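You operate a simulated robot arm through the tools that you are given. There is no shell and no other tool.

The job below is to be done with a simulated robot arm. You get a single attempt, and the scene is never put back.

JOB
Wind 3 turns on the tiny black bobbin and put it in the bobbin tray.
Fine: on the small winder; wire switch on to wind, off before the bobbin comes out. Set down upright: what you pick out.

The check looks at the end state, three seconds after you hand in, the way a careful person would. Anything else that was tipped, shoved, dropped, spilled or broken makes it a failure.

ROBOT AND FRAMES
A 5-joint arm with a two-finger parallel gripper, fixed in place. Base frame: the origin is at the foot of the arm, x ahead of it, y to its left, z up; the work surface is at about z = 0. Lengths are in m, angles in degrees, forces in N, time in s.
With the tool pointing down near the work surface it reaches from about 0.26 to 0.68 m from the base axis. Its first joint turns from -66.0 to 66.0 degrees. The tool tilts only in the upright plane through the base axis and itself; it spins freely about its own axis. Payload 2.9 kg.
Tool frame: the origin (TCP) lies between the finger pads and is the grasp point; the fingertips stand 0.03 m ahead of it; z points along the fingers, y is the line along which they close. The gripper opens to 0.11 m. The fingers are 0.02 m wide and 0.01 m thick; the gripper's body (0.048 by 0.112 m) begins 0.055 m behind the TCP.
Orientation is told as [roll, pitch, yaw] about the base's x, y, z axes, in that order, counted from this pose: with the fingers straight down and closing along the base's y, the tool's x points along the base's -x, its y along +y and its z along -z.

CONTROLS
- The arm moves only by the tool drive_tool. Its argument "commands" is a list that holds one entry, the list of rows, each a list of 7 numbers: the shift along the tool's x, y, z in units of 50 mm (1.0 is 50 mm), then the turn, a rotation vector about the tool's x, y, z in units of 5 degrees (1.0 is 5 degrees), then the gripper command, from -1 (shut) to 1 (fully open), values between in proportion. In form: [[[x, y, z, rx, ry, rz, hand], ...]]. A call has 1 to 20 rows; each row shifts and turns the commanded pose from where the row before left it, along the tool's axes as they then stand. A call with a number of a shift or a turn outside -1 to 1 is refused whole. A row lasts 0.2 s, in which the tool goes at most 0.05 m and 8.6 degrees; a call with a longer step from one row to the next is refused whole, and so is a gripper value outside its range. A pose out of reach is approached as far as the arm can. The call stops where the force on the tool passes 40 N (or 10 N more than at its start, if that is more) or the arm is blocked; 0.2 s more then pass. Each finger travels about 0.108 m/s and halts on what it meets, pressing with about 26 N; the grip force reading is that of the motor and also rises with nothing between the fingers. The clock runs only during rows and for 0.2 s after the last one: add rows that do not move to give the fingers time. The reply holds the time, the measured pose of the TCP, the force on the tool along the base axes, the opening and the grip force, in the units named above and with some noise, with the torque about the TCP (base axes, N m) and any sound that the robot's microphone picked up.
- Cameras (640 x 400 px; columns grow to the right, rows downward): "scene" is fixed at [0.032, -0.4467, 0.6078]; the picture's right is [0.82, -0.58, 0.00], its down [-0.31, -0.43, -0.85] and it looks along [0.49, 0.69, -0.53] (base axes); focal length 352 px, centre (320, 200). "wrist" rides on the gripper at [0.072, 0.017, -0.103] in the tool frame; the picture's right is [-0.23, 0.97, 0.00], its down [-0.76, -0.18, -0.62] and it looks along [-0.61, -0.14, 0.78] (tool axes); focal length 222 px, centre (320, 200).
- get_image(camera): a new picture of that camera. No time passes.
- point_at(camera, pixels): for up to 12 pixels [column, row] of the newest picture of that camera ("zoom" is the newest enlarged one), the place [x, y, z] in the base frame of the surface seen there, good to about 0.002 m. No time passes.
- enlarge(camera, box): a new picture of the part [left, top, right, bottom] of that camera's present view, enlarged. No time passes.
- sign_off(): hands the job in; it is judged then, once.

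Unless the task says otherwise, let go and move clear before handing in.

The tools are called after "Emit:" as a command line: name --argument value ..., lists and objects as JSON in quotes. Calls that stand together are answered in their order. drive_tool: Moves the arm, as the interface text tells. Its arguments: {"type":"object","properties":{"commands":{"type":"array"}},"required":["commands"]} The other tools are called the same way: get_image (camera) takes a picture; point_at (camera, pixels) gives the place of the surface under pixels of a picture; enlarge (camera, box) takes an enlarged picture of a part of a camera's view; sign_off () hands the job in.

At the start:

```text
t: 0.0
ee_pos: [0.4579, 0.0088, 0.349]
ee_rot: [-0.1, 0.1, 0.0]
wrist_force: [0.2, -0.2, 0.2]
torque: [-0.01, -0.01, 0.01]
grip_width: 0.11
finger_force: 0.0
```

scene: 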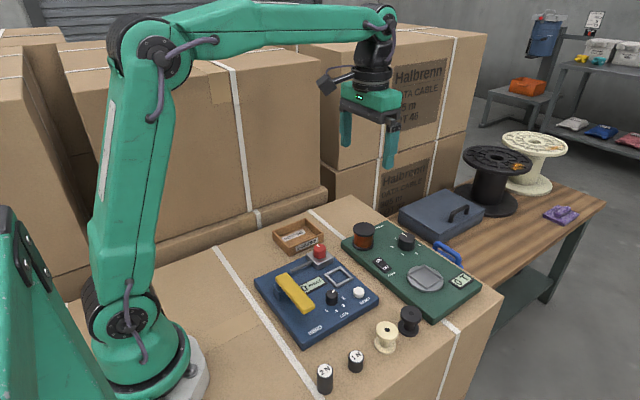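
wrist: 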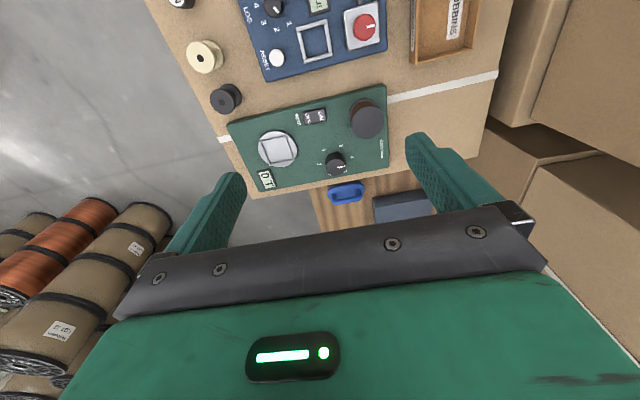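

The scene picture shows a blue panel (around 315,295), a green panel (around 410,265), small bobbins near (386,335) and (410,320), and two small cylinders at (325,378) and (356,362). I'll enlarge these parts to read the labels before moving anything.

Emit:
enlarge --camera "scene" --box '[240, 210, 400, 310]'

Emit:
enlarge --camera "scene" --box '[330, 210, 490, 310]'

Emit:
enlarge --camera "scene" --box '[290, 300, 450, 400]'

Emit:
enlarge --camera "wrist" --box '[160, 0, 400, 150]'

Emit:
enlarge --camera "wrist" --box '[220, 80, 412, 200]'

```text
4.00 times, centred on (320, 260) of scene
```

zoom: 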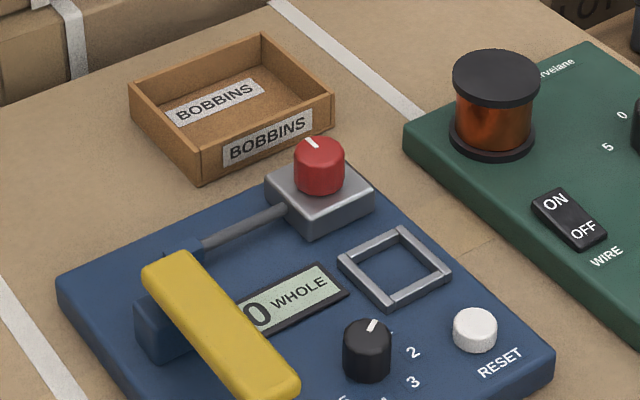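

```text
4.00 times, centred on (410, 260) of scene
```

zoom: 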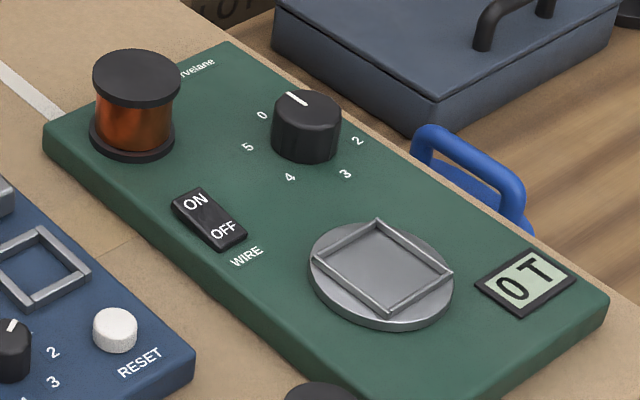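

```text
4.00 times, centred on (370, 350) of scene
```

zoom: 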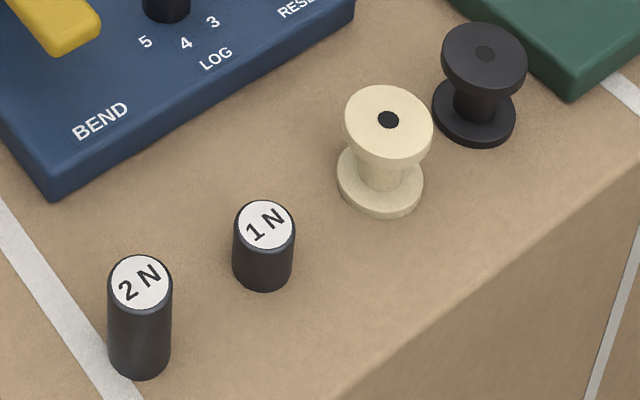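

```text
2.67 times, centred on (280, 75) of wrist
```

zoom: 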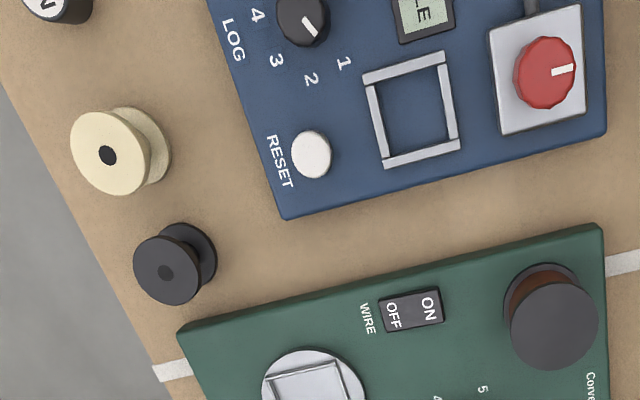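

```text
3.33 times, centred on (316, 140) of wrist
```

zoom: 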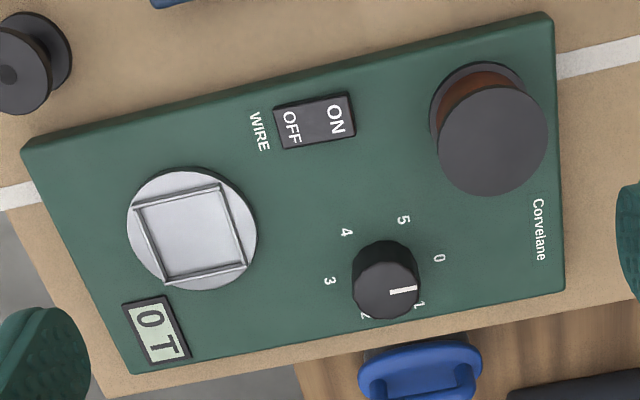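

The green device (Corvelane) has a wire rocker at scene (385,265), a dial at (406,242), a plate with a square frame at (425,278) and a "0 T" display at (461,280). The tiny black bobbin is at (410,320) and the BOBBINS tray at (298,237). Next I'll measure these places.

Emit:
get_image --camera "scene"

Emit:
get_image --camera "wrist"

Emit:
enlarge --camera "scene" --box '[346, 225, 474, 305]'

Emit:
point_at --camera "zoom" --pixels '[[320, 120], [340, 100], [335, 240], [310, 290], [395, 275], [330, 275], [470, 250], [390, 195], [290, 250], [380, 335], [570, 280], [260, 300]]'

Emit:
point_at --camera "wrist" --pixels '[[336, 157], [336, 170], [345, 166], [313, 117], [305, 119], [320, 115], [278, 150], [265, 141], [288, 135], [270, 165], [296, 159], [366, 118]]'

Emit:
point_at --camera "scene" --pixels '[[411, 313], [403, 312], [419, 313], [411, 307], [411, 319], [409, 332], [298, 237], [290, 235], [281, 236], [305, 222], [298, 252], [320, 238]]'

```text
taken
```

scene: 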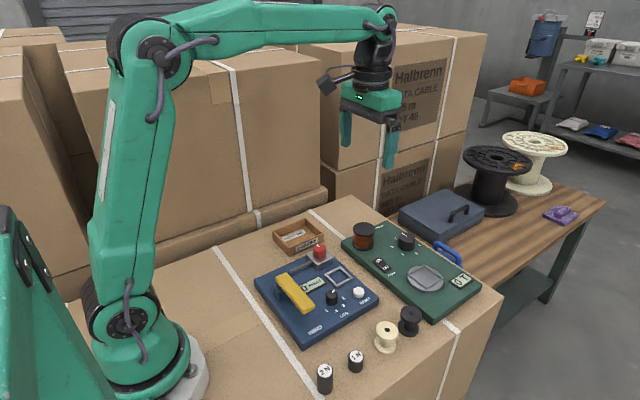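

```text
taken
```

wrist: 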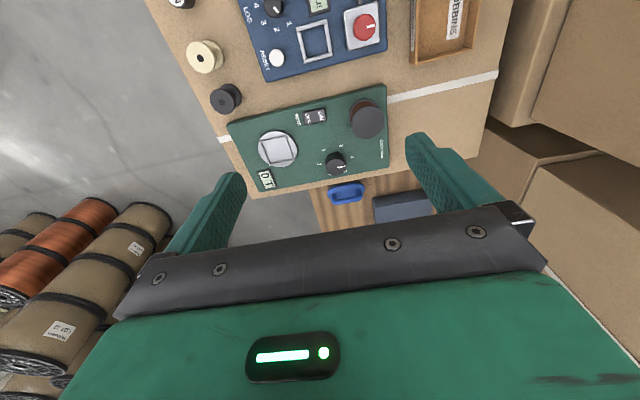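

```text
5.00 times, centred on (410, 265) of scene
```

zoom: 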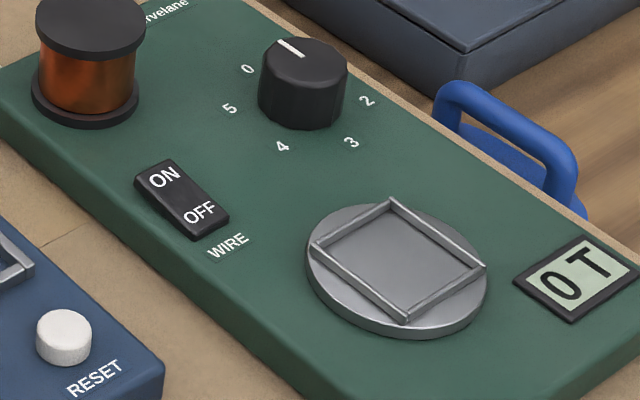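

```text
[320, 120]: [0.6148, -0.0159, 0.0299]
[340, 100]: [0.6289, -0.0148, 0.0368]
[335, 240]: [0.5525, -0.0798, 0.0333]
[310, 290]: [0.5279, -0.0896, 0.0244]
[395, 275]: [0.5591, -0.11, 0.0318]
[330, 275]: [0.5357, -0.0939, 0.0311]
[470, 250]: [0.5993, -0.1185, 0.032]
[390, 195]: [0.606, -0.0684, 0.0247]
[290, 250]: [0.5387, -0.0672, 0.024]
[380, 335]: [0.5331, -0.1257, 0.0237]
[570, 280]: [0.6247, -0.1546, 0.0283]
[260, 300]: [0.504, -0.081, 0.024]
```

```text
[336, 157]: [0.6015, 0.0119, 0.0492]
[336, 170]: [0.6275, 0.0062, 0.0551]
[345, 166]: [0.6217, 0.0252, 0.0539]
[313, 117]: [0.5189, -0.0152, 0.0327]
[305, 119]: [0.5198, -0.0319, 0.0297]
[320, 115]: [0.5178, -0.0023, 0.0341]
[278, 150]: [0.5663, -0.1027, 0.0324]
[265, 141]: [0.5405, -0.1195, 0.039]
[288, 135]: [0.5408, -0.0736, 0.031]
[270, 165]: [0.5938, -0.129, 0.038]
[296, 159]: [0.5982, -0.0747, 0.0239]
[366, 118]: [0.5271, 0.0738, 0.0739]
```

```text
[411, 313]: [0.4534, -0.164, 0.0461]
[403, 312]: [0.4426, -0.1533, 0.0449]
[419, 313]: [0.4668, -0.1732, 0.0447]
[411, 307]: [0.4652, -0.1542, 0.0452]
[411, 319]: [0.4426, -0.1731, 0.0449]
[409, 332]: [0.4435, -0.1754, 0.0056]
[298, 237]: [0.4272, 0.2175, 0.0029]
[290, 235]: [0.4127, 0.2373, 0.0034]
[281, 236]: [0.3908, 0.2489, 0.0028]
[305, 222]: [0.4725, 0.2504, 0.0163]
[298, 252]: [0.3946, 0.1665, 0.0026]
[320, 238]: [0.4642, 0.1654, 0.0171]
```

The black bobbin's top is near (0.4534, -0.164, 0.045) and the plate sits at about z 0.031. I'll measure the bobbin neighbourhood, the square frame, the tray corners and the dial labels more closely.

Emit:
enlarge --camera "scene" --box '[362, 280, 442, 360]'

Emit:
point_at --camera "zoom" --pixels '[[388, 200], [300, 260], [320, 200], [200, 250], [200, 380]]'

Emit:
enlarge --camera "scene" --box '[400, 255, 448, 300]'

Emit:
enlarge --camera "scene" --box '[266, 212, 330, 262]'

```text
5.00 times, centred on (402, 320) of scene
```

zoom: 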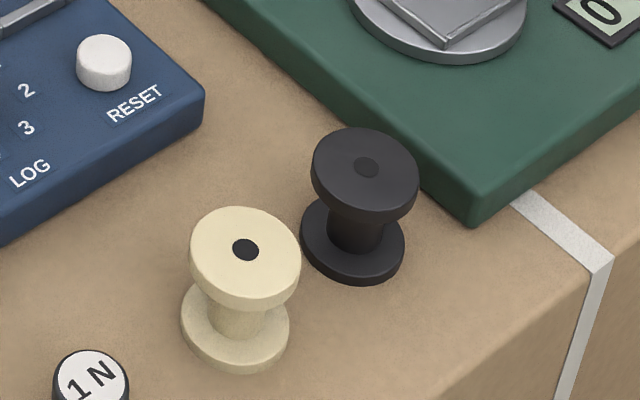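

```text
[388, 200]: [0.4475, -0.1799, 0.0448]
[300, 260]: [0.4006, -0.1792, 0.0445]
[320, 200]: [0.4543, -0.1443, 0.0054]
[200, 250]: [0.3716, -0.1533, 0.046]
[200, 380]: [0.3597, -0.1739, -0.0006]
```

```text
8.89 times, centred on (424, 278) of scene
```

zoom: 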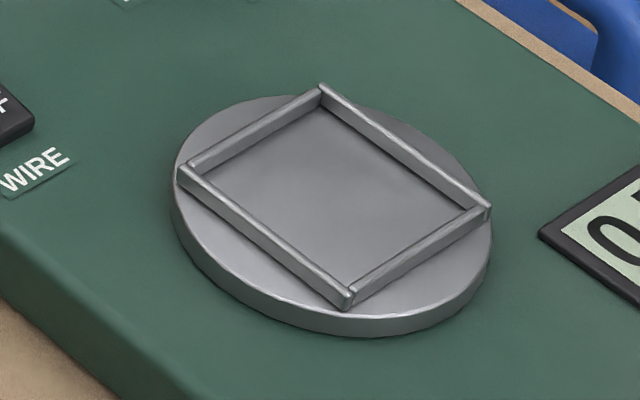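

```text
8.00 times, centred on (298, 237) of scene
```

zoom: 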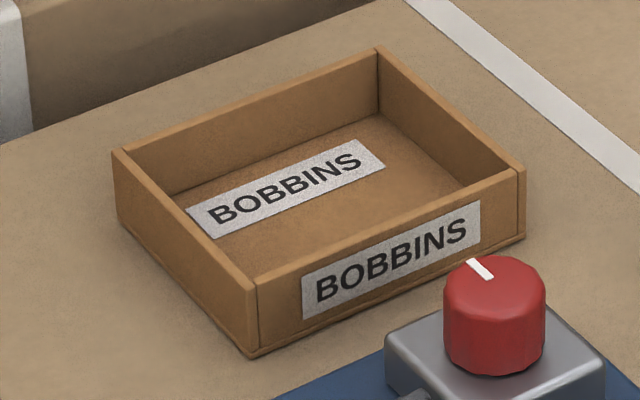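

The tray shows clearly with an empty floor. I'll measure its rim and floor first, then re-zoom on the plate and the bobbin for more points.

Emit:
point_at --camera "zoom" --pixels '[[120, 152], [377, 50], [520, 170], [254, 288], [170, 192], [380, 116], [460, 185], [290, 160], [320, 220], [270, 245], [500, 330], [495, 290]]'

Emit:
enlarge --camera "scene" --box '[400, 255, 448, 300]'

Emit:
point_at --camera "zoom" --pixels '[[322, 90], [486, 212], [347, 300], [184, 172], [320, 110], [470, 210], [347, 285], [200, 170], [330, 200], [335, 316], [478, 275], [220, 110]]'

```text
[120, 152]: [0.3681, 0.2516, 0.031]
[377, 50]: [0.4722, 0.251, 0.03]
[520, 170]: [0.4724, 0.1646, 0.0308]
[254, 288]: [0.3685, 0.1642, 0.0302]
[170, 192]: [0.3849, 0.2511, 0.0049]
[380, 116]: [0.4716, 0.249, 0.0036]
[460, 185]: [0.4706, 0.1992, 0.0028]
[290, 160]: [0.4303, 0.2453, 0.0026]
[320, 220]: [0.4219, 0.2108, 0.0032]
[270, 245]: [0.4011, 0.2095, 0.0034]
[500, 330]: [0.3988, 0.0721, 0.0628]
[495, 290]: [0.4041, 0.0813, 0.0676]
```

```text
8.89 times, centred on (424, 278) of scene
```

zoom: 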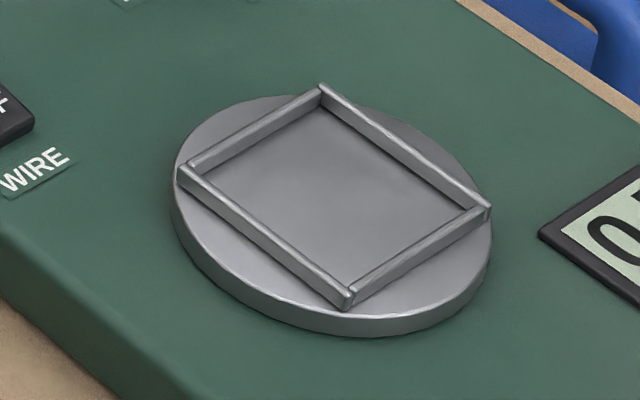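

```text
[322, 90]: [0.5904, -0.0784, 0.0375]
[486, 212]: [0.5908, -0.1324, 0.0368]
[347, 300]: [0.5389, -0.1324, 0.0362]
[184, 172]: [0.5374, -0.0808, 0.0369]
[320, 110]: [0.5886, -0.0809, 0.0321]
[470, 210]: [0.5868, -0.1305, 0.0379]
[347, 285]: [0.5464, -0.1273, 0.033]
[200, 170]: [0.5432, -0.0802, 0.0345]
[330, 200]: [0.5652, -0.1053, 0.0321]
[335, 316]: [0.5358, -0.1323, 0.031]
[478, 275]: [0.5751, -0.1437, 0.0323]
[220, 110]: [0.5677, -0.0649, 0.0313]
```

The square frame spans about x 0.537–0.591 and y -0.1325 to -0.079, with its rail top at z 0.037 and the plate at 0.032. The tray interior is about x 0.37–0.47 and y 0.165–0.251. Next I'll measure the bobbin rims, dial labels and rocker more exactly.

Emit:
enlarge --camera "scene" --box '[372, 295, 436, 345]'

Emit:
point_at --camera "zoom" --pixels '[[378, 140], [310, 140], [465, 150], [390, 85], [385, 195], [376, 190], [186, 270], [260, 275], [115, 265], [185, 205], [190, 335], [560, 190]]'

Emit:
enlarge --camera "scene" --box '[370, 225, 434, 275]'

Emit:
point_at --camera "zoom" --pixels '[[210, 120], [180, 185], [265, 247], [375, 240], [402, 173], [300, 60], [240, 80], [355, 85], [290, 100], [72, 290], [125, 345], [96, 318]]'

```text
8.00 times, centred on (404, 320) of scene
```

zoom: 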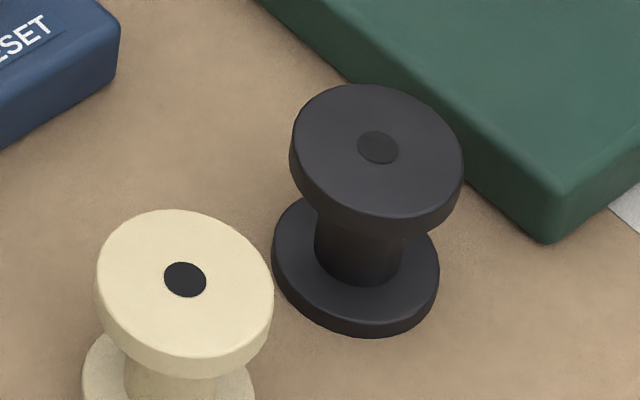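

```text
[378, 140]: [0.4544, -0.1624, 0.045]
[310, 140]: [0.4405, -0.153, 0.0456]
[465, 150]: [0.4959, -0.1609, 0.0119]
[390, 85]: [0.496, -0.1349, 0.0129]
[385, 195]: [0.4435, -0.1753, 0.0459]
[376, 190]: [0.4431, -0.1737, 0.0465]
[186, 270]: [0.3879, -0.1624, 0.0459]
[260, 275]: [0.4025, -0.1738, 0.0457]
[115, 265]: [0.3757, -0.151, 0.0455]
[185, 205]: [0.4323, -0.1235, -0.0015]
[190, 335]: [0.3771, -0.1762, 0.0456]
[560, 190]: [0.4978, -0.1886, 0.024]
```

```text
8.00 times, centred on (402, 250) of scene
```

zoom: 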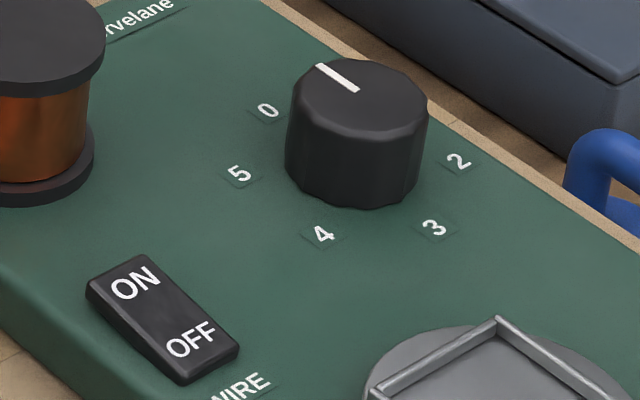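

```text
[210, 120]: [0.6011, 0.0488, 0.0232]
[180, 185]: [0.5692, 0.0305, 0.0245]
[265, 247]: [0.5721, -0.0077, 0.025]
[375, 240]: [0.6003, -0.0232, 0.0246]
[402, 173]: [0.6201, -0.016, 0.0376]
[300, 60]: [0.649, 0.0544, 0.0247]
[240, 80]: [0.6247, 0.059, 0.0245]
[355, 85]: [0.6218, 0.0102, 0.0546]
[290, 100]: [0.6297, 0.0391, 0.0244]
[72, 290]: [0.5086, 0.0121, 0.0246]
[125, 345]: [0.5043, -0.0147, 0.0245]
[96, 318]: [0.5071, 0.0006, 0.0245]
```

The bobbin top centres are about (0.452, -0.164) for the black one and (0.388, -0.164) for the cream one. In this zoom the dial labels are at (268,110), (238,175), (325,235), (435,228) and (457,160), so I'll point at those plus the knob top and the rocker.

Emit:
point_at --camera "zoom" --pixels '[[268, 110], [238, 175], [325, 235], [435, 228], [457, 160], [320, 70], [357, 90], [400, 95], [310, 95], [350, 120], [135, 283], [190, 342]]'

Emit:
point_at --camera "scene" --pixels '[[350, 165], [300, 200], [330, 195], [385, 210], [420, 180], [310, 150], [340, 225], [260, 210]]'

```text
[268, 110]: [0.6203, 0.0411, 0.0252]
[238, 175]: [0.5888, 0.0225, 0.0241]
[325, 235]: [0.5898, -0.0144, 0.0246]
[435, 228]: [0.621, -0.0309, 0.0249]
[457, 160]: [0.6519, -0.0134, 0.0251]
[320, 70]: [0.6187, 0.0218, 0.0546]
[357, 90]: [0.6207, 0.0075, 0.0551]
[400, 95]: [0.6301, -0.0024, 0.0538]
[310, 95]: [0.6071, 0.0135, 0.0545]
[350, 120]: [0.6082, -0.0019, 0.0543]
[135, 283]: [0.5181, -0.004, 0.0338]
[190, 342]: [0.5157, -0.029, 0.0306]
```

```text
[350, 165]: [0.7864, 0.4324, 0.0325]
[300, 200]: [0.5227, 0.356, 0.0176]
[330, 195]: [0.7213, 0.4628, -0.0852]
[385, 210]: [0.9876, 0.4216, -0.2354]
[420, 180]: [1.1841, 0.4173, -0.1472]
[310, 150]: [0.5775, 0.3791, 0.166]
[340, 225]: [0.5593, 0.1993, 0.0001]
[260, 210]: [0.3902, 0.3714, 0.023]
```

Readings so far: black bobbin centre about (0.452, -0.164), height 0.045. Dial centre (0.6206, 0.005) with its pointer at 0 (+y side); labels are 60° apart, so 3 is 180° clockwise. The rocker is OFF, with its ON end raised at (0.518, -0.003). I'll move above the bobbin with the fingers half open.

Emit:
drive_tool --commands '[[[0.12, -0.864, 0, 0, 0, 0, 0.27], [0, -0.864, 0, 0, 0, 0, 0.27], [0, -0.864, 0, 0, 0, 0, 0.27], [0, -0.864, 0, 0, 0, 0, 0.27], [0, 0, 0.9, 0, 0, 0, 0.27], [0, 0, 0.9, 0, 0, 0, 0.27], [0, 0, 0.9, 0, 0, 0, 0.27], [0, 0, 0.9, 0, 0, 0, 0.27], [0, 0, 0.4, 0, 0, 0, 0.27], [0, 0, 0, 0, 0, 0, 0.27]]]'

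Emit:
get_image --camera "wrist"

Emit:
get_image --camera "scene"

```text
t: 2.2
ee_pos: [0.4507, -0.1632, 0.1488]
ee_rot: [0.0, 0.1, -0.1]
wrist_force: [0.5, -1.3, 0.1]
torque: [0.02, 0.0, 0.04]
grip_width: 0.0698
finger_force: 0.0
```

```text
taken
```

wrist: 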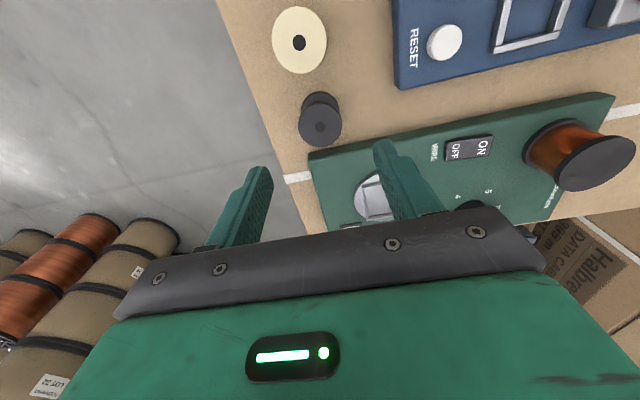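

```text
taken
```

scene: 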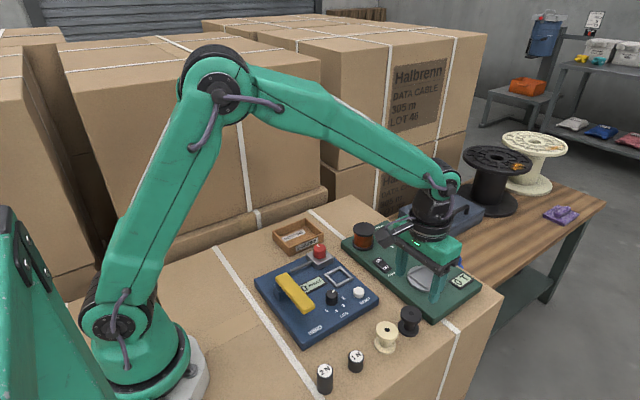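

The tool is at (0.4507, -0.1632, 0.149) and the bobbin shows at wrist (320,125). I'll measure its rim from this viewpoint to fix the centre.

Emit:
enlarge --camera "wrist" --box '[280, 80, 360, 160]'

Emit:
point_at --camera "wrist" --pixels '[[320, 126], [302, 126], [338, 126], [320, 110], [320, 142], [308, 114], [332, 114], [308, 138], [332, 138]]'

Emit:
enlarge --camera "scene" --box '[380, 298, 444, 348]'

```text
5.00 times, centred on (320, 120) of wrist
```

zoom: 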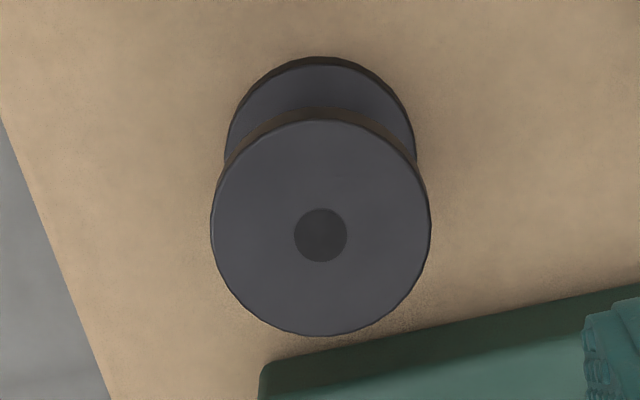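

```text
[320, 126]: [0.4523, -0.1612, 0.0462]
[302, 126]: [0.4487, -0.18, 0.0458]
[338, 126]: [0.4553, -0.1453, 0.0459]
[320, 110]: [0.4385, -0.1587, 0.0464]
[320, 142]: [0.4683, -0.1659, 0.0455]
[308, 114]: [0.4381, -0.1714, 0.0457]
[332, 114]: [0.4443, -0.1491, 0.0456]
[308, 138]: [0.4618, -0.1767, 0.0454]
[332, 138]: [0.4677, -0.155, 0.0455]
```

```text
8.00 times, centred on (412, 323) of scene
```

zoom: 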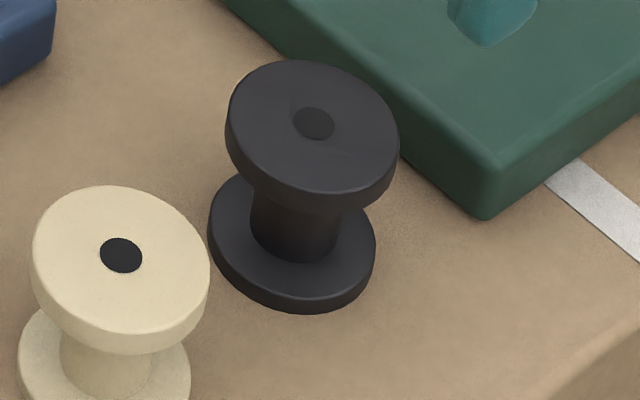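

The hole centre from both views is about (0.4532, -0.1634) with the top at z 0.0455. I'll move slightly in +x and go down partway, then re-read the pose.

Emit:
drive_tool --commands '[[[-0.04, 0, 0.6, 0, 0, 0, 0.27], [0, 0, 0.5, 0, 0, 0, 0.27], [0, 0, 0, 0, 0, 0, 0.27], [0, 0, 0, 0, 0, 0, 0.27]]]'

Emit:
drive_tool --commands '[[[0, 0, 0, 0, 0, 0, 0.27]]]'

Emit:
drive_tool --commands '[[[0, 0, 0, 0, 0, 0, 0.27]]]'

Emit:
get_image --camera "wrist"

Emit:
get_image --camera "scene"

```text
t: 3.2
ee_pos: [0.4527, -0.1653, 0.0938]
ee_rot: [0.0, 0.0, 0.0]
wrist_force: [0.5, 0.1, -0.2]
torque: [0.01, -0.02, -0.01]
grip_width: 0.0697
finger_force: 0.1
```

```text
t: 3.6
ee_pos: [0.454, -0.1657, 0.0941]
ee_rot: [0.0, 0.0, 0.0]
wrist_force: [-0.3, 0.3, 0.7]
torque: [0.03, -0.03, -0.01]
grip_width: 0.0699
finger_force: 0.0
```

```text
t: 4.0
ee_pos: [0.4532, -0.1644, 0.0943]
ee_rot: [0.0, -0.1, 0.0]
wrist_force: [-0.5, -0.3, -0.5]
torque: [0.03, -0.01, 0.0]
grip_width: 0.07
finger_force: 0.1
```

```text
taken
```

wrist: 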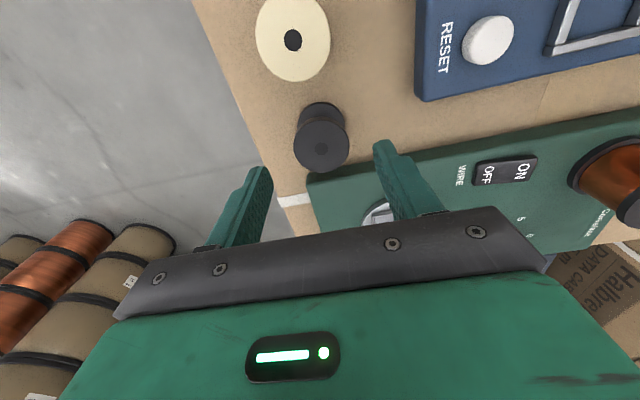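

```text
taken
```

scene: 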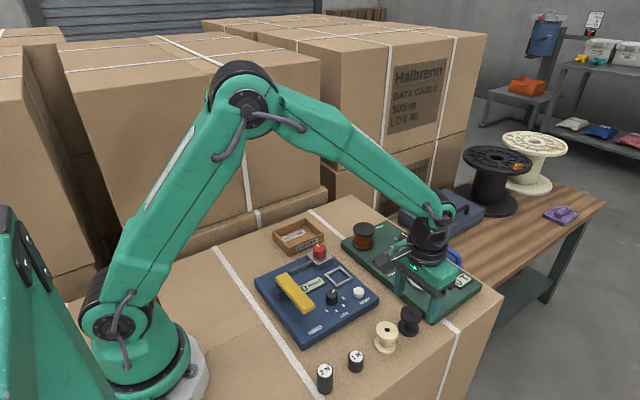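

The averaged pose is (0.4533, -0.1651, 0.0941), so I'll shift +1.5 mm in y, descend to TCP z of about 0.050 (fingertips 0.020) and close on the top flange.

Emit:
drive_tool --commands '[[[0, 0.03, 0.3, 0, 0, 0, 0.27], [0, 0, 0.3, 0, 0, 0, 0.27], [0, 0, 0.28, 0, 0, 0, 0.27], [0, 0, 0, 0, 0, 0, 0.27]]]'

Emit:
get_image --camera "wrist"

Emit:
enlarge --camera "scene" --box '[362, 270, 458, 350]'

```text
t: 5.0
ee_pos: [0.4538, -0.1625, 0.0498]
ee_rot: [0.1, 0.0, 0.0]
wrist_force: [-0.3, 0.1, 0.9]
torque: [0.0, 0.02, 0.01]
grip_width: 0.0701
finger_force: 0.0
```

```text
taken
```

wrist: 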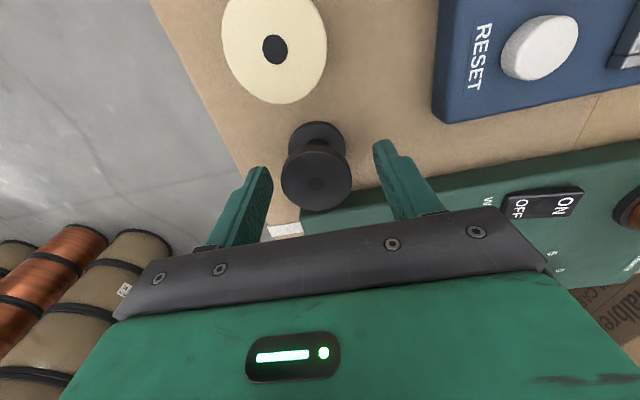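

```text
5.00 times, centred on (410, 310) of scene
```

zoom: 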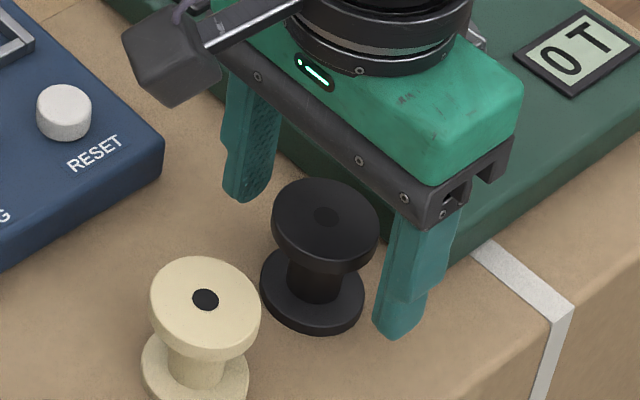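

The fingers straddle the black bobbin in y (scene zoom tips at (247,190) and (400,325)) and are clear of the cream one. Closing now.

Emit:
drive_tool --commands '[[[0, 0, 0, 0, 0, 0, 0.0], [0, 0, 0, 0, 0, 0, -0.1], [0, 0, 0, 0, 0, 0, -0.2], [0, 0, 0, 0, 0, 0, -0.3], [0, 0, 0, 0, 0, 0, -0.6], [0, 0, 0, 0, 0, 0, -1], [0, 0, 0, 0, 0, 0, -1]]]'

Emit:
get_image --camera "wrist"

Emit:
enlarge --camera "scene" --box '[362, 270, 458, 350]'

```text
t: 6.6
ee_pos: [0.454, -0.1625, 0.0501]
ee_rot: [0.0, 0.0, -0.1]
wrist_force: [0.8, -0.3, 0.2]
torque: [-0.02, 0.01, 0.01]
grip_width: 0.0408
finger_force: 26.2
```

```text
taken
```

wrist: 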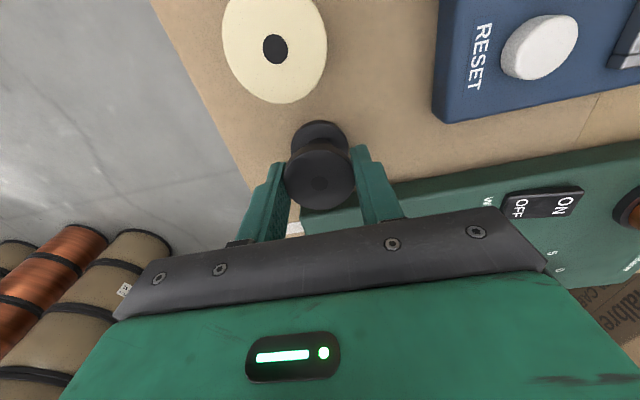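

```text
5.00 times, centred on (410, 310) of scene
```

zoom: 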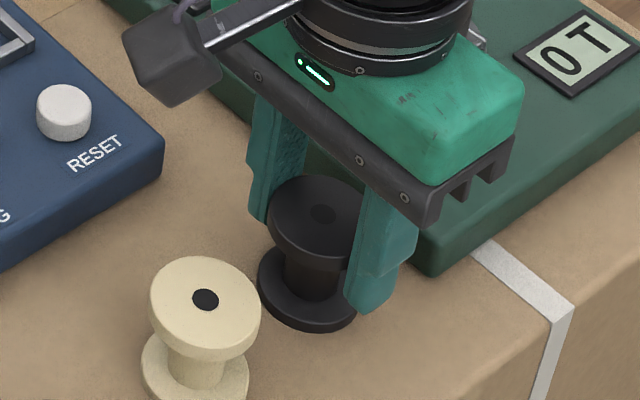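

The grip holds at width 0.0408 with 26 N, so the flange diameter is about 41 mm. I'll lift straight up, then travel above the plate centre at about (0.5645, -0.1057).

Emit:
drive_tool --commands '[[[0, 0, -0.4, 0, 0, 0, -1], [0, 0, -0.7, 0, 0, 0, -1], [0, 0, -0.7, 0, 0, 0, -1], [-0.55, 0.29, 0, 0, 0, 0, -1], [-0.55, 0.29, 0, 0, 0, 0, -1], [-0.55, 0.29, 0, 0, 0, 0, -1], [-0.55, 0.28, 0, 0, 0, 0, -1], [0, 0, 0, 0, 0, 0, -1], [0, 0, 0, 0, 0, 0, -1]]]'

Emit:
drive_tool --commands '[[[0, 0, 0, 0, 0, 0, -1]]]'

Emit:
get_image --camera "wrist"

Emit:
get_image --camera "scene"

Emit:
enlarge --camera "scene" --box '[390, 220, 470, 300]'

```text
t: 8.6
ee_pos: [0.5652, -0.1044, 0.14]
ee_rot: [0.0, 0.0, 0.0]
wrist_force: [-1.3, 0.3, -0.3]
torque: [0.0, 0.02, 0.01]
grip_width: 0.0406
finger_force: 26.1
```

```text
t: 9.0
ee_pos: [0.5644, -0.1043, 0.14]
ee_rot: [-0.1, -0.1, 0.0]
wrist_force: [-0.2, 0.1, -0.5]
torque: [-0.01, -0.03, -0.03]
grip_width: 0.0407
finger_force: 25.7
```

```text
taken
```

wrist: 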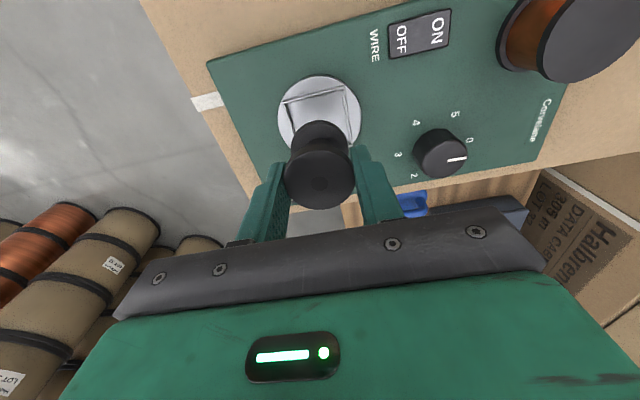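

```text
taken
```

scene: 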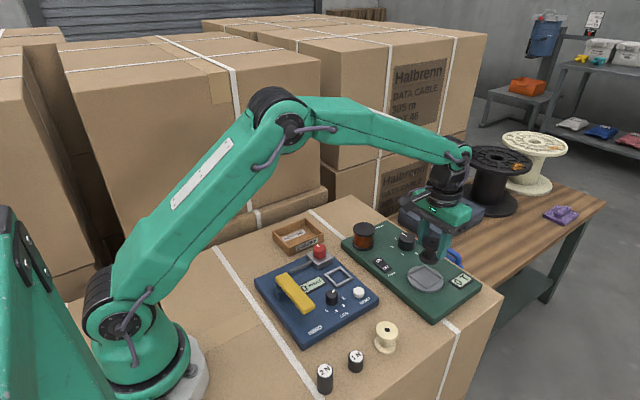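

```text
5.00 times, centred on (430, 260) of scene
```

zoom: 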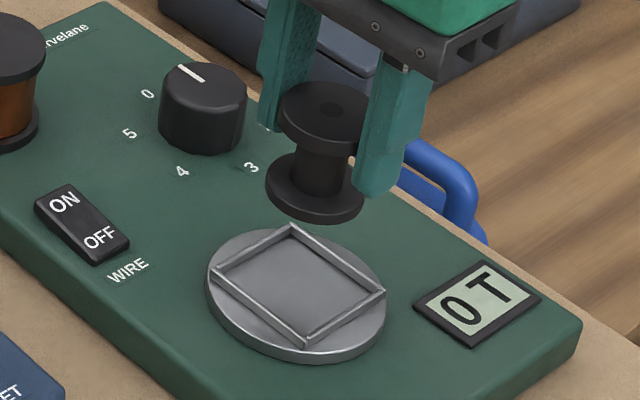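

The bobbin is held upright above the plate at (0.5648, -0.1043, 0.140). I'll measure the bobbin's actual centre and the frame rails again from both cameras before lowering.

Emit:
point_at --camera "zoom" --pixels '[[293, 229], [380, 293], [304, 342], [216, 270], [293, 240], [366, 290], [303, 331], [230, 270], [298, 285], [330, 108], [296, 110], [340, 80]]'

Emit:
enlarge --camera "wrist" --box '[270, 70, 370, 220]'

Emit:
point_at --camera "wrist" --pixels '[[320, 182], [290, 180], [350, 180], [320, 160], [320, 205], [303, 165], [337, 165], [303, 197], [337, 197]]'

```text
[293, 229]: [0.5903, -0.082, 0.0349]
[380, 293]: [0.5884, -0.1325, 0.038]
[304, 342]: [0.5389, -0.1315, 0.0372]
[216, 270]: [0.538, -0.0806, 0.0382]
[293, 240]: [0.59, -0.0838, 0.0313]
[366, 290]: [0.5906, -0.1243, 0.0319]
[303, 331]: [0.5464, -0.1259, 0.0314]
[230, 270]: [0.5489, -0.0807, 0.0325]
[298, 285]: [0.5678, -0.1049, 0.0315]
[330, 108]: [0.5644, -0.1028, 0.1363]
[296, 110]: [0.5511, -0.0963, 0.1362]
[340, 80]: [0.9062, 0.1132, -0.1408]
```

```text
2.67 times, centred on (320, 145) of wrist
```

zoom: 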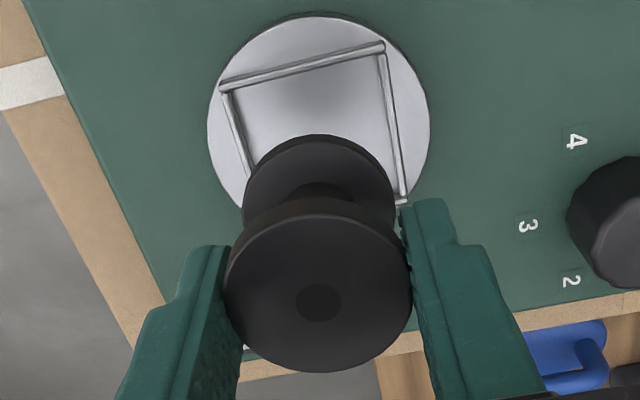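

```text
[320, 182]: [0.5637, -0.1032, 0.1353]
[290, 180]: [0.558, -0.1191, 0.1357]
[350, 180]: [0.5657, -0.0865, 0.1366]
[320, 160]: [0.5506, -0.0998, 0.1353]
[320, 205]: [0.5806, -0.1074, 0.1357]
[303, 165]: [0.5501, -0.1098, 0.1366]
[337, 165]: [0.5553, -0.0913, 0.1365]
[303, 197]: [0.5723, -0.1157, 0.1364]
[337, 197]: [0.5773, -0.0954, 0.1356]
```

The bobbin's centre is about (0.565, -0.1035), and the frame centre looks like (0.564, -0.106). I'll zoom on the frame from the wrist camera to pin down its rails.

Emit:
enlarge --camera "wrist" --box '[280, 70, 360, 150]'

Emit:
point_at --camera "zoom" --pixels '[[140, 110], [420, 28], [280, 70], [165, 200], [450, 150], [470, 250], [280, 150], [200, 105], [160, 150], [440, 100]]'

```text
5.00 times, centred on (320, 110) of wrist
```

zoom: 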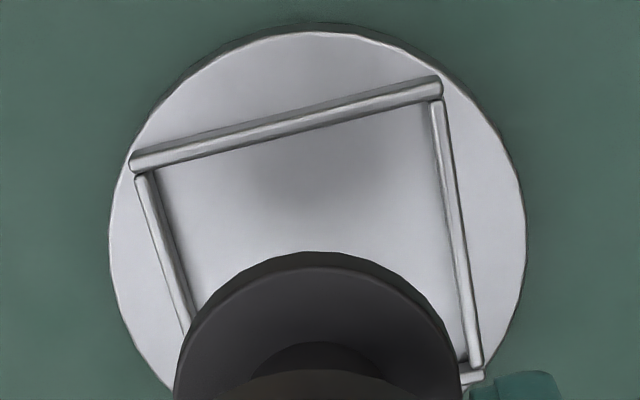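

```text
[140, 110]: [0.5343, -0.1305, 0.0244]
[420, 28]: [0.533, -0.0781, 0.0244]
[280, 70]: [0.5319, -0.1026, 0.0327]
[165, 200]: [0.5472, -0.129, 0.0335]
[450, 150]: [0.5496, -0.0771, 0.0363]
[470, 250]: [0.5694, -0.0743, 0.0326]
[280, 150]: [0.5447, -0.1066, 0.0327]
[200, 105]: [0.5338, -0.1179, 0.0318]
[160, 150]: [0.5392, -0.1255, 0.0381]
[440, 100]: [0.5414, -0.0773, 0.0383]
```

The rails show clearly in this zoom: near rail around (290,123), left rail around (163,245), right rail around (460,245). I'll point at their inner and outer edges.

Emit:
point_at --camera "zoom" --pixels '[[290, 116], [290, 122], [290, 130], [156, 230], [163, 245], [175, 245], [455, 245], [460, 245], [467, 245], [470, 340], [475, 376], [182, 300]]'

```text
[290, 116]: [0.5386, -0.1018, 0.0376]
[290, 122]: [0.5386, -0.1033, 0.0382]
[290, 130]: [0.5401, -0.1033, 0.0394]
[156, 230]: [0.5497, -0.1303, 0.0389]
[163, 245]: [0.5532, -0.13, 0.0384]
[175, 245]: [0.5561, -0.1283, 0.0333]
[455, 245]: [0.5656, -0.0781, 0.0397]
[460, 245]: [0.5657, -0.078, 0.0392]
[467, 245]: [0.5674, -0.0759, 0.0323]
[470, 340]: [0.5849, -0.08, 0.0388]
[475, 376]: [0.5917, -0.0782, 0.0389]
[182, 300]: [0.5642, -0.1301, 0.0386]
```

The rails sit at y of about -0.130 and -0.0785 and x of about 0.539 and 0.591, so the frame centre is about (0.5648, -0.105) with roughly 4 mm clearance all round. I'll shift 1.2 mm in -y and lower to about 4 mm above the plate.

Emit:
drive_tool --commands '[[[0, -0.024, 0.36, 0, 0, 0, -1], [0, 0, 0.36, 0, 0, 0, -1], [0, 0, 0.36, 0, 0, 0, -1], [0, 0, 0, 0, 0, 0, -1], [0, 0, 0, 0, 0, 0, -1]]]'

Emit:
get_image --camera "wrist"

Emit:
enlarge --camera "scene" --box '[392, 245, 456, 305]'

Emit:
enlarge --camera "wrist" --box '[270, 90, 370, 220]'

```text
t: 10.2
ee_pos: [0.5654, -0.1057, 0.0858]
ee_rot: [0.0, -0.1, -0.1]
wrist_force: [0.5, 0.1, -1.0]
torque: [0.02, 0.0, 0.01]
grip_width: 0.0408
finger_force: 26.3
```

```text
taken
```

wrist: 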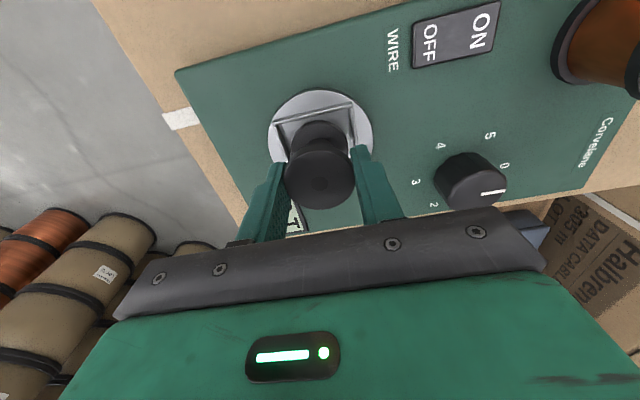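

```text
6.67 times, centred on (424, 275) of scene
```

zoom: 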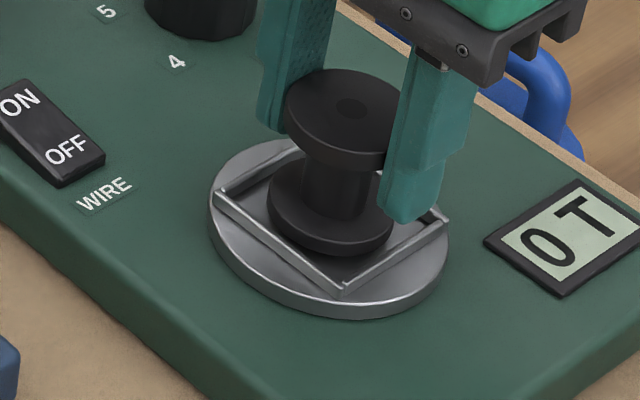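

```text
3.08 times, centred on (320, 155) of wrist
```

zoom: 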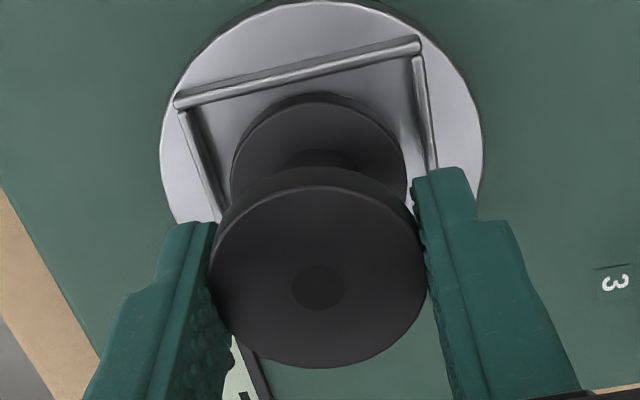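

The bobbin is centred inside the rails with its lower flange just above the plate. I'll lower the last ~4 mm in small steps and watch the force.

Emit:
drive_tool --commands '[[[0, 0, 0.03, 0, 0, 0, -1], [0, 0, 0.02, 0, 0, 0, -1], [0, 0, 0.02, 0, 0, 0, -1], [0, 0, 0, 0, 0, 0, -1]]]'

Emit:
enlarge --camera "scene" --box '[392, 245, 456, 305]'

```text
t: 11.2
ee_pos: [0.5627, -0.1039, 0.082]
ee_rot: [0.1, 0.0, 0.1]
wrist_force: [1.3, -1.3, -1.6]
torque: [0.01, 0.04, -0.02]
grip_width: 0.0408
finger_force: 26.4
```

```text
6.67 times, centred on (424, 275) of scene
```

zoom: 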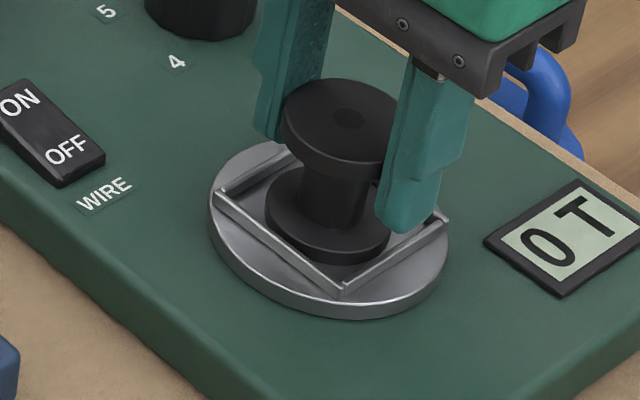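

The force is still near zero and the flange is just at the plate, so I'll take a few more sub-millimetre steps.

Emit:
drive_tool --commands '[[[0, 0, 0.015, 0, 0, 0, -1], [0, 0, 0, 0, 0, 0, -1]]]'

Emit:
enlarge --camera "scene" --box '[392, 245, 456, 305]'

```text
t: 11.8
ee_pos: [0.5656, -0.1059, 0.0837]
ee_rot: [-0.2, -0.1, -0.1]
wrist_force: [0.6, -0.9, 3.4]
torque: [-0.01, 0.02, -0.01]
grip_width: 0.0411
finger_force: 26.3
```

```text
6.67 times, centred on (424, 275) of scene
```

zoom: 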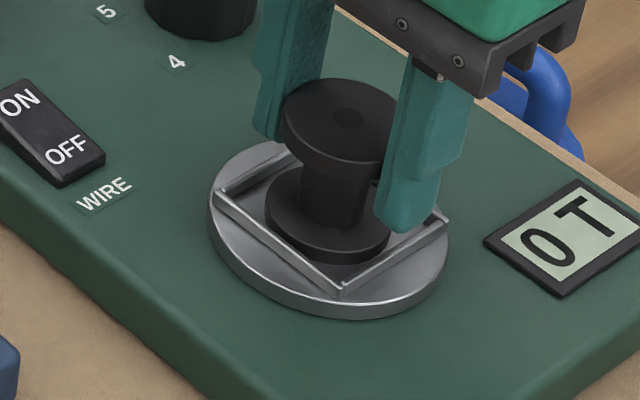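

Force z rose to 3.4 N, so the bobbin is touching the plate. I'll open the fingers slowly, then rise straight up.

Emit:
drive_tool --commands '[[[0, 0, 0, 0, 0, 0, -0.2], [0, 0, 0, 0, 0, 0, -0.1], [0, 0, 0, 0, 0, 0, 0.1], [0, 0, 0, 0, 0, 0, 0.27], [0, 0, 0, 0, 0, 0, 0.27], [0, 0, -0.4, 0, 0, 0, 0.27], [0, 0, -0.8, 0, 0, 0, 0.27], [0, 0, -0.8, 0, 0, 0, 0.27], [0, 0, 0, 0, 0, 0, 0.27]]]'

Emit:
get_image --camera "wrist"

Emit:
enlarge --camera "scene" --box '[362, 220, 490, 310]'

```text
t: 13.8
ee_pos: [0.5656, -0.1046, 0.1818]
ee_rot: [0.1, 0.0, -0.1]
wrist_force: [-0.1, -0.8, 0.0]
torque: [-0.05, 0.0, -0.02]
grip_width: 0.0702
finger_force: 0.0
```

```text
taken
```

wrist: 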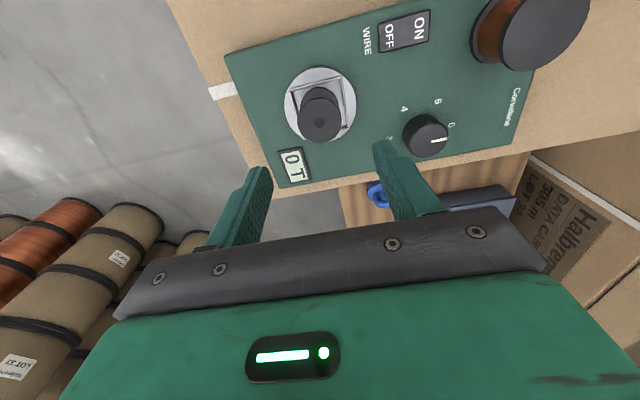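

```text
4.44 times, centred on (426, 265) of scene
```

zoom: 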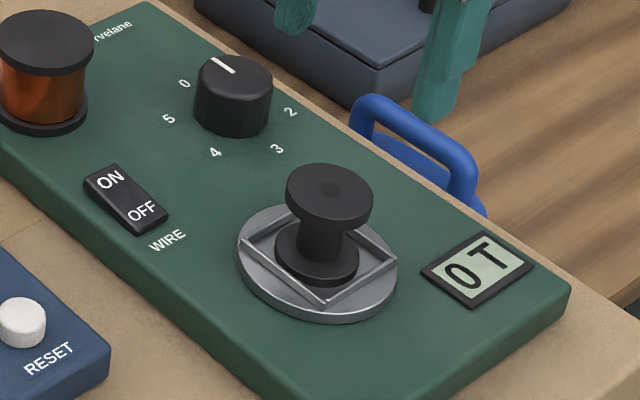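

The bobbin stands upright in the frame (scene zoom (328,225)) and the display reads "0 T". Next I'll go above the dial at (0.6206, 0.005), pre-rotating 90° counterclockwise so that a 180° clockwise turn is available.

Emit:
drive_tool --commands '[[[-0.371, 0.733, 0, 0, 0, 0, 0.1], [-0.371, 0.733, 0, 0, 0, 0, 0.1], [-0.37, 0.734, 0, 0, 0, 0, 0.1], [0, 0, 0, 0, 0, 0, 0.1], [0, 0, 0, 0, 0, 0, 0.1]]]'

Emit:
drive_tool --commands '[[[0, 0, 0, 0, 0, -1, 0.1], [0, 0, 0, 0, 0, -1, 0.1], [0, 0, 0, 0, 0, -1, 0.1], [0, 0, 0, 0, 0, -1, 0.1], [0, 0, 0, 0, 0, -1, 0.1], [0, 0, 0, 0, 0, -1, 0.1], [0, 0, 0, 0, 0, -1, 0.1], [0, 0, 0, 0, 0, -1, 0.1], [0, 0, 0, 0, 0, -1, 0.1], [0, 0, 0, 0, 0, -1, 0.1], [0, 0, 0, 0, 0, -1, 0.1], [0, 0, 0, 0, 0, -1, 0.1], [0, 0, 0, 0, 0, -1, 0.1], [0, 0, 0, 0, 0, -1, 0.1], [0, 0, 0, 0, 0, -1, 0.1], [0, 0, 0, 0, 0, -1, 0.1], [0, 0, 0, 0, 0, -1, 0.1], [0, 0, 0, 0, 0, -1, 0.1], [0, 0, 0, 0, 0, 0, 0.1]]]'

Emit:
get_image --camera "wrist"

Emit:
get_image --camera "scene"

```text
t: 15.0
ee_pos: [0.6219, 0.0051, 0.1839]
ee_rot: [0.0, 0.0, 0.0]
wrist_force: [0.1, -0.1, 0.8]
torque: [0.0, 0.0, 0.01]
grip_width: 0.0606
finger_force: 0.1
```

```text
t: 19.0
ee_pos: [0.6201, 0.0035, 0.1808]
ee_rot: [0.0, 0.0, 90.0]
wrist_force: [-0.1, -0.1, -0.2]
torque: [-0.02, 0.0, -0.03]
grip_width: 0.0606
finger_force: 0.1
```

```text
taken
```

wrist: 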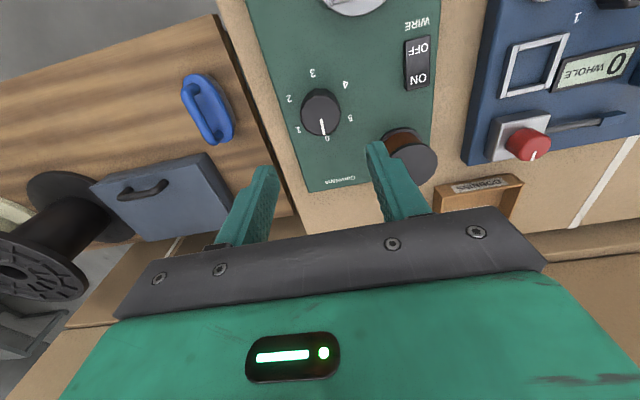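

```text
taken
```

scene: 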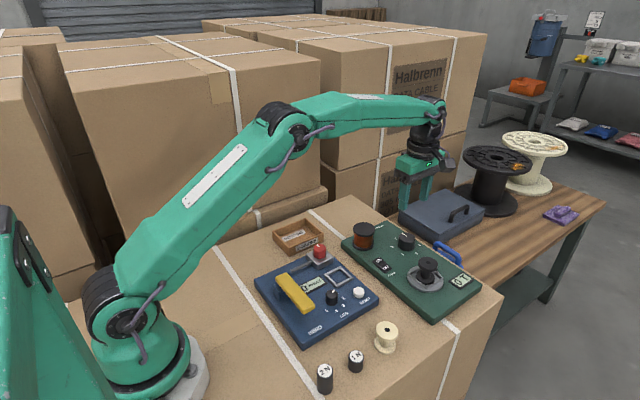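

The tool is at yaw 90, and the wrist view shows the dial with its pointer at "0" (322,127) and labels 0→1→2→3 running clockwise. I'll measure the knob centre from this viewpoint.

Emit:
enlarge --camera "wrist" --box '[280, 60, 360, 150]'

Emit:
point_at --camera "wrist" --pixels '[[321, 115], [308, 115], [334, 115], [321, 103], [321, 130], [312, 107], [330, 107], [312, 124], [330, 124], [326, 138], [312, 73]]'

```text
4.44 times, centred on (320, 105) of wrist
```

zoom: 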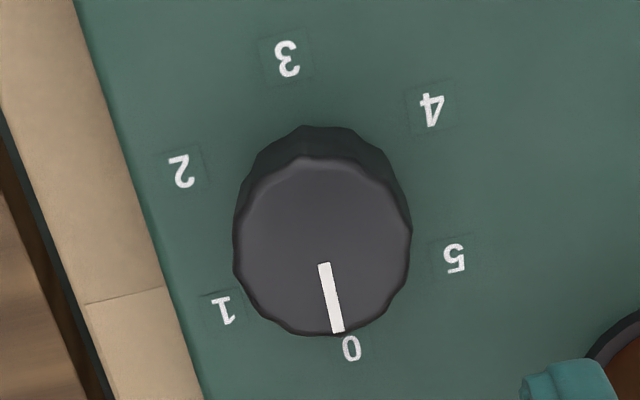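

```text
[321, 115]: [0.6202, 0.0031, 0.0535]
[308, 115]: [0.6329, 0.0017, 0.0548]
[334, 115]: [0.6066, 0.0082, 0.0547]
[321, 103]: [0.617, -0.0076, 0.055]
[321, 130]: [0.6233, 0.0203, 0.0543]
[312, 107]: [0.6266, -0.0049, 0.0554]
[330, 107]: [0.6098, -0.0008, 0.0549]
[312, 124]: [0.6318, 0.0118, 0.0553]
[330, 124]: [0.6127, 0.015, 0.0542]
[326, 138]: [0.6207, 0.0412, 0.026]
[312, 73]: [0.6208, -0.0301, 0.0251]
```

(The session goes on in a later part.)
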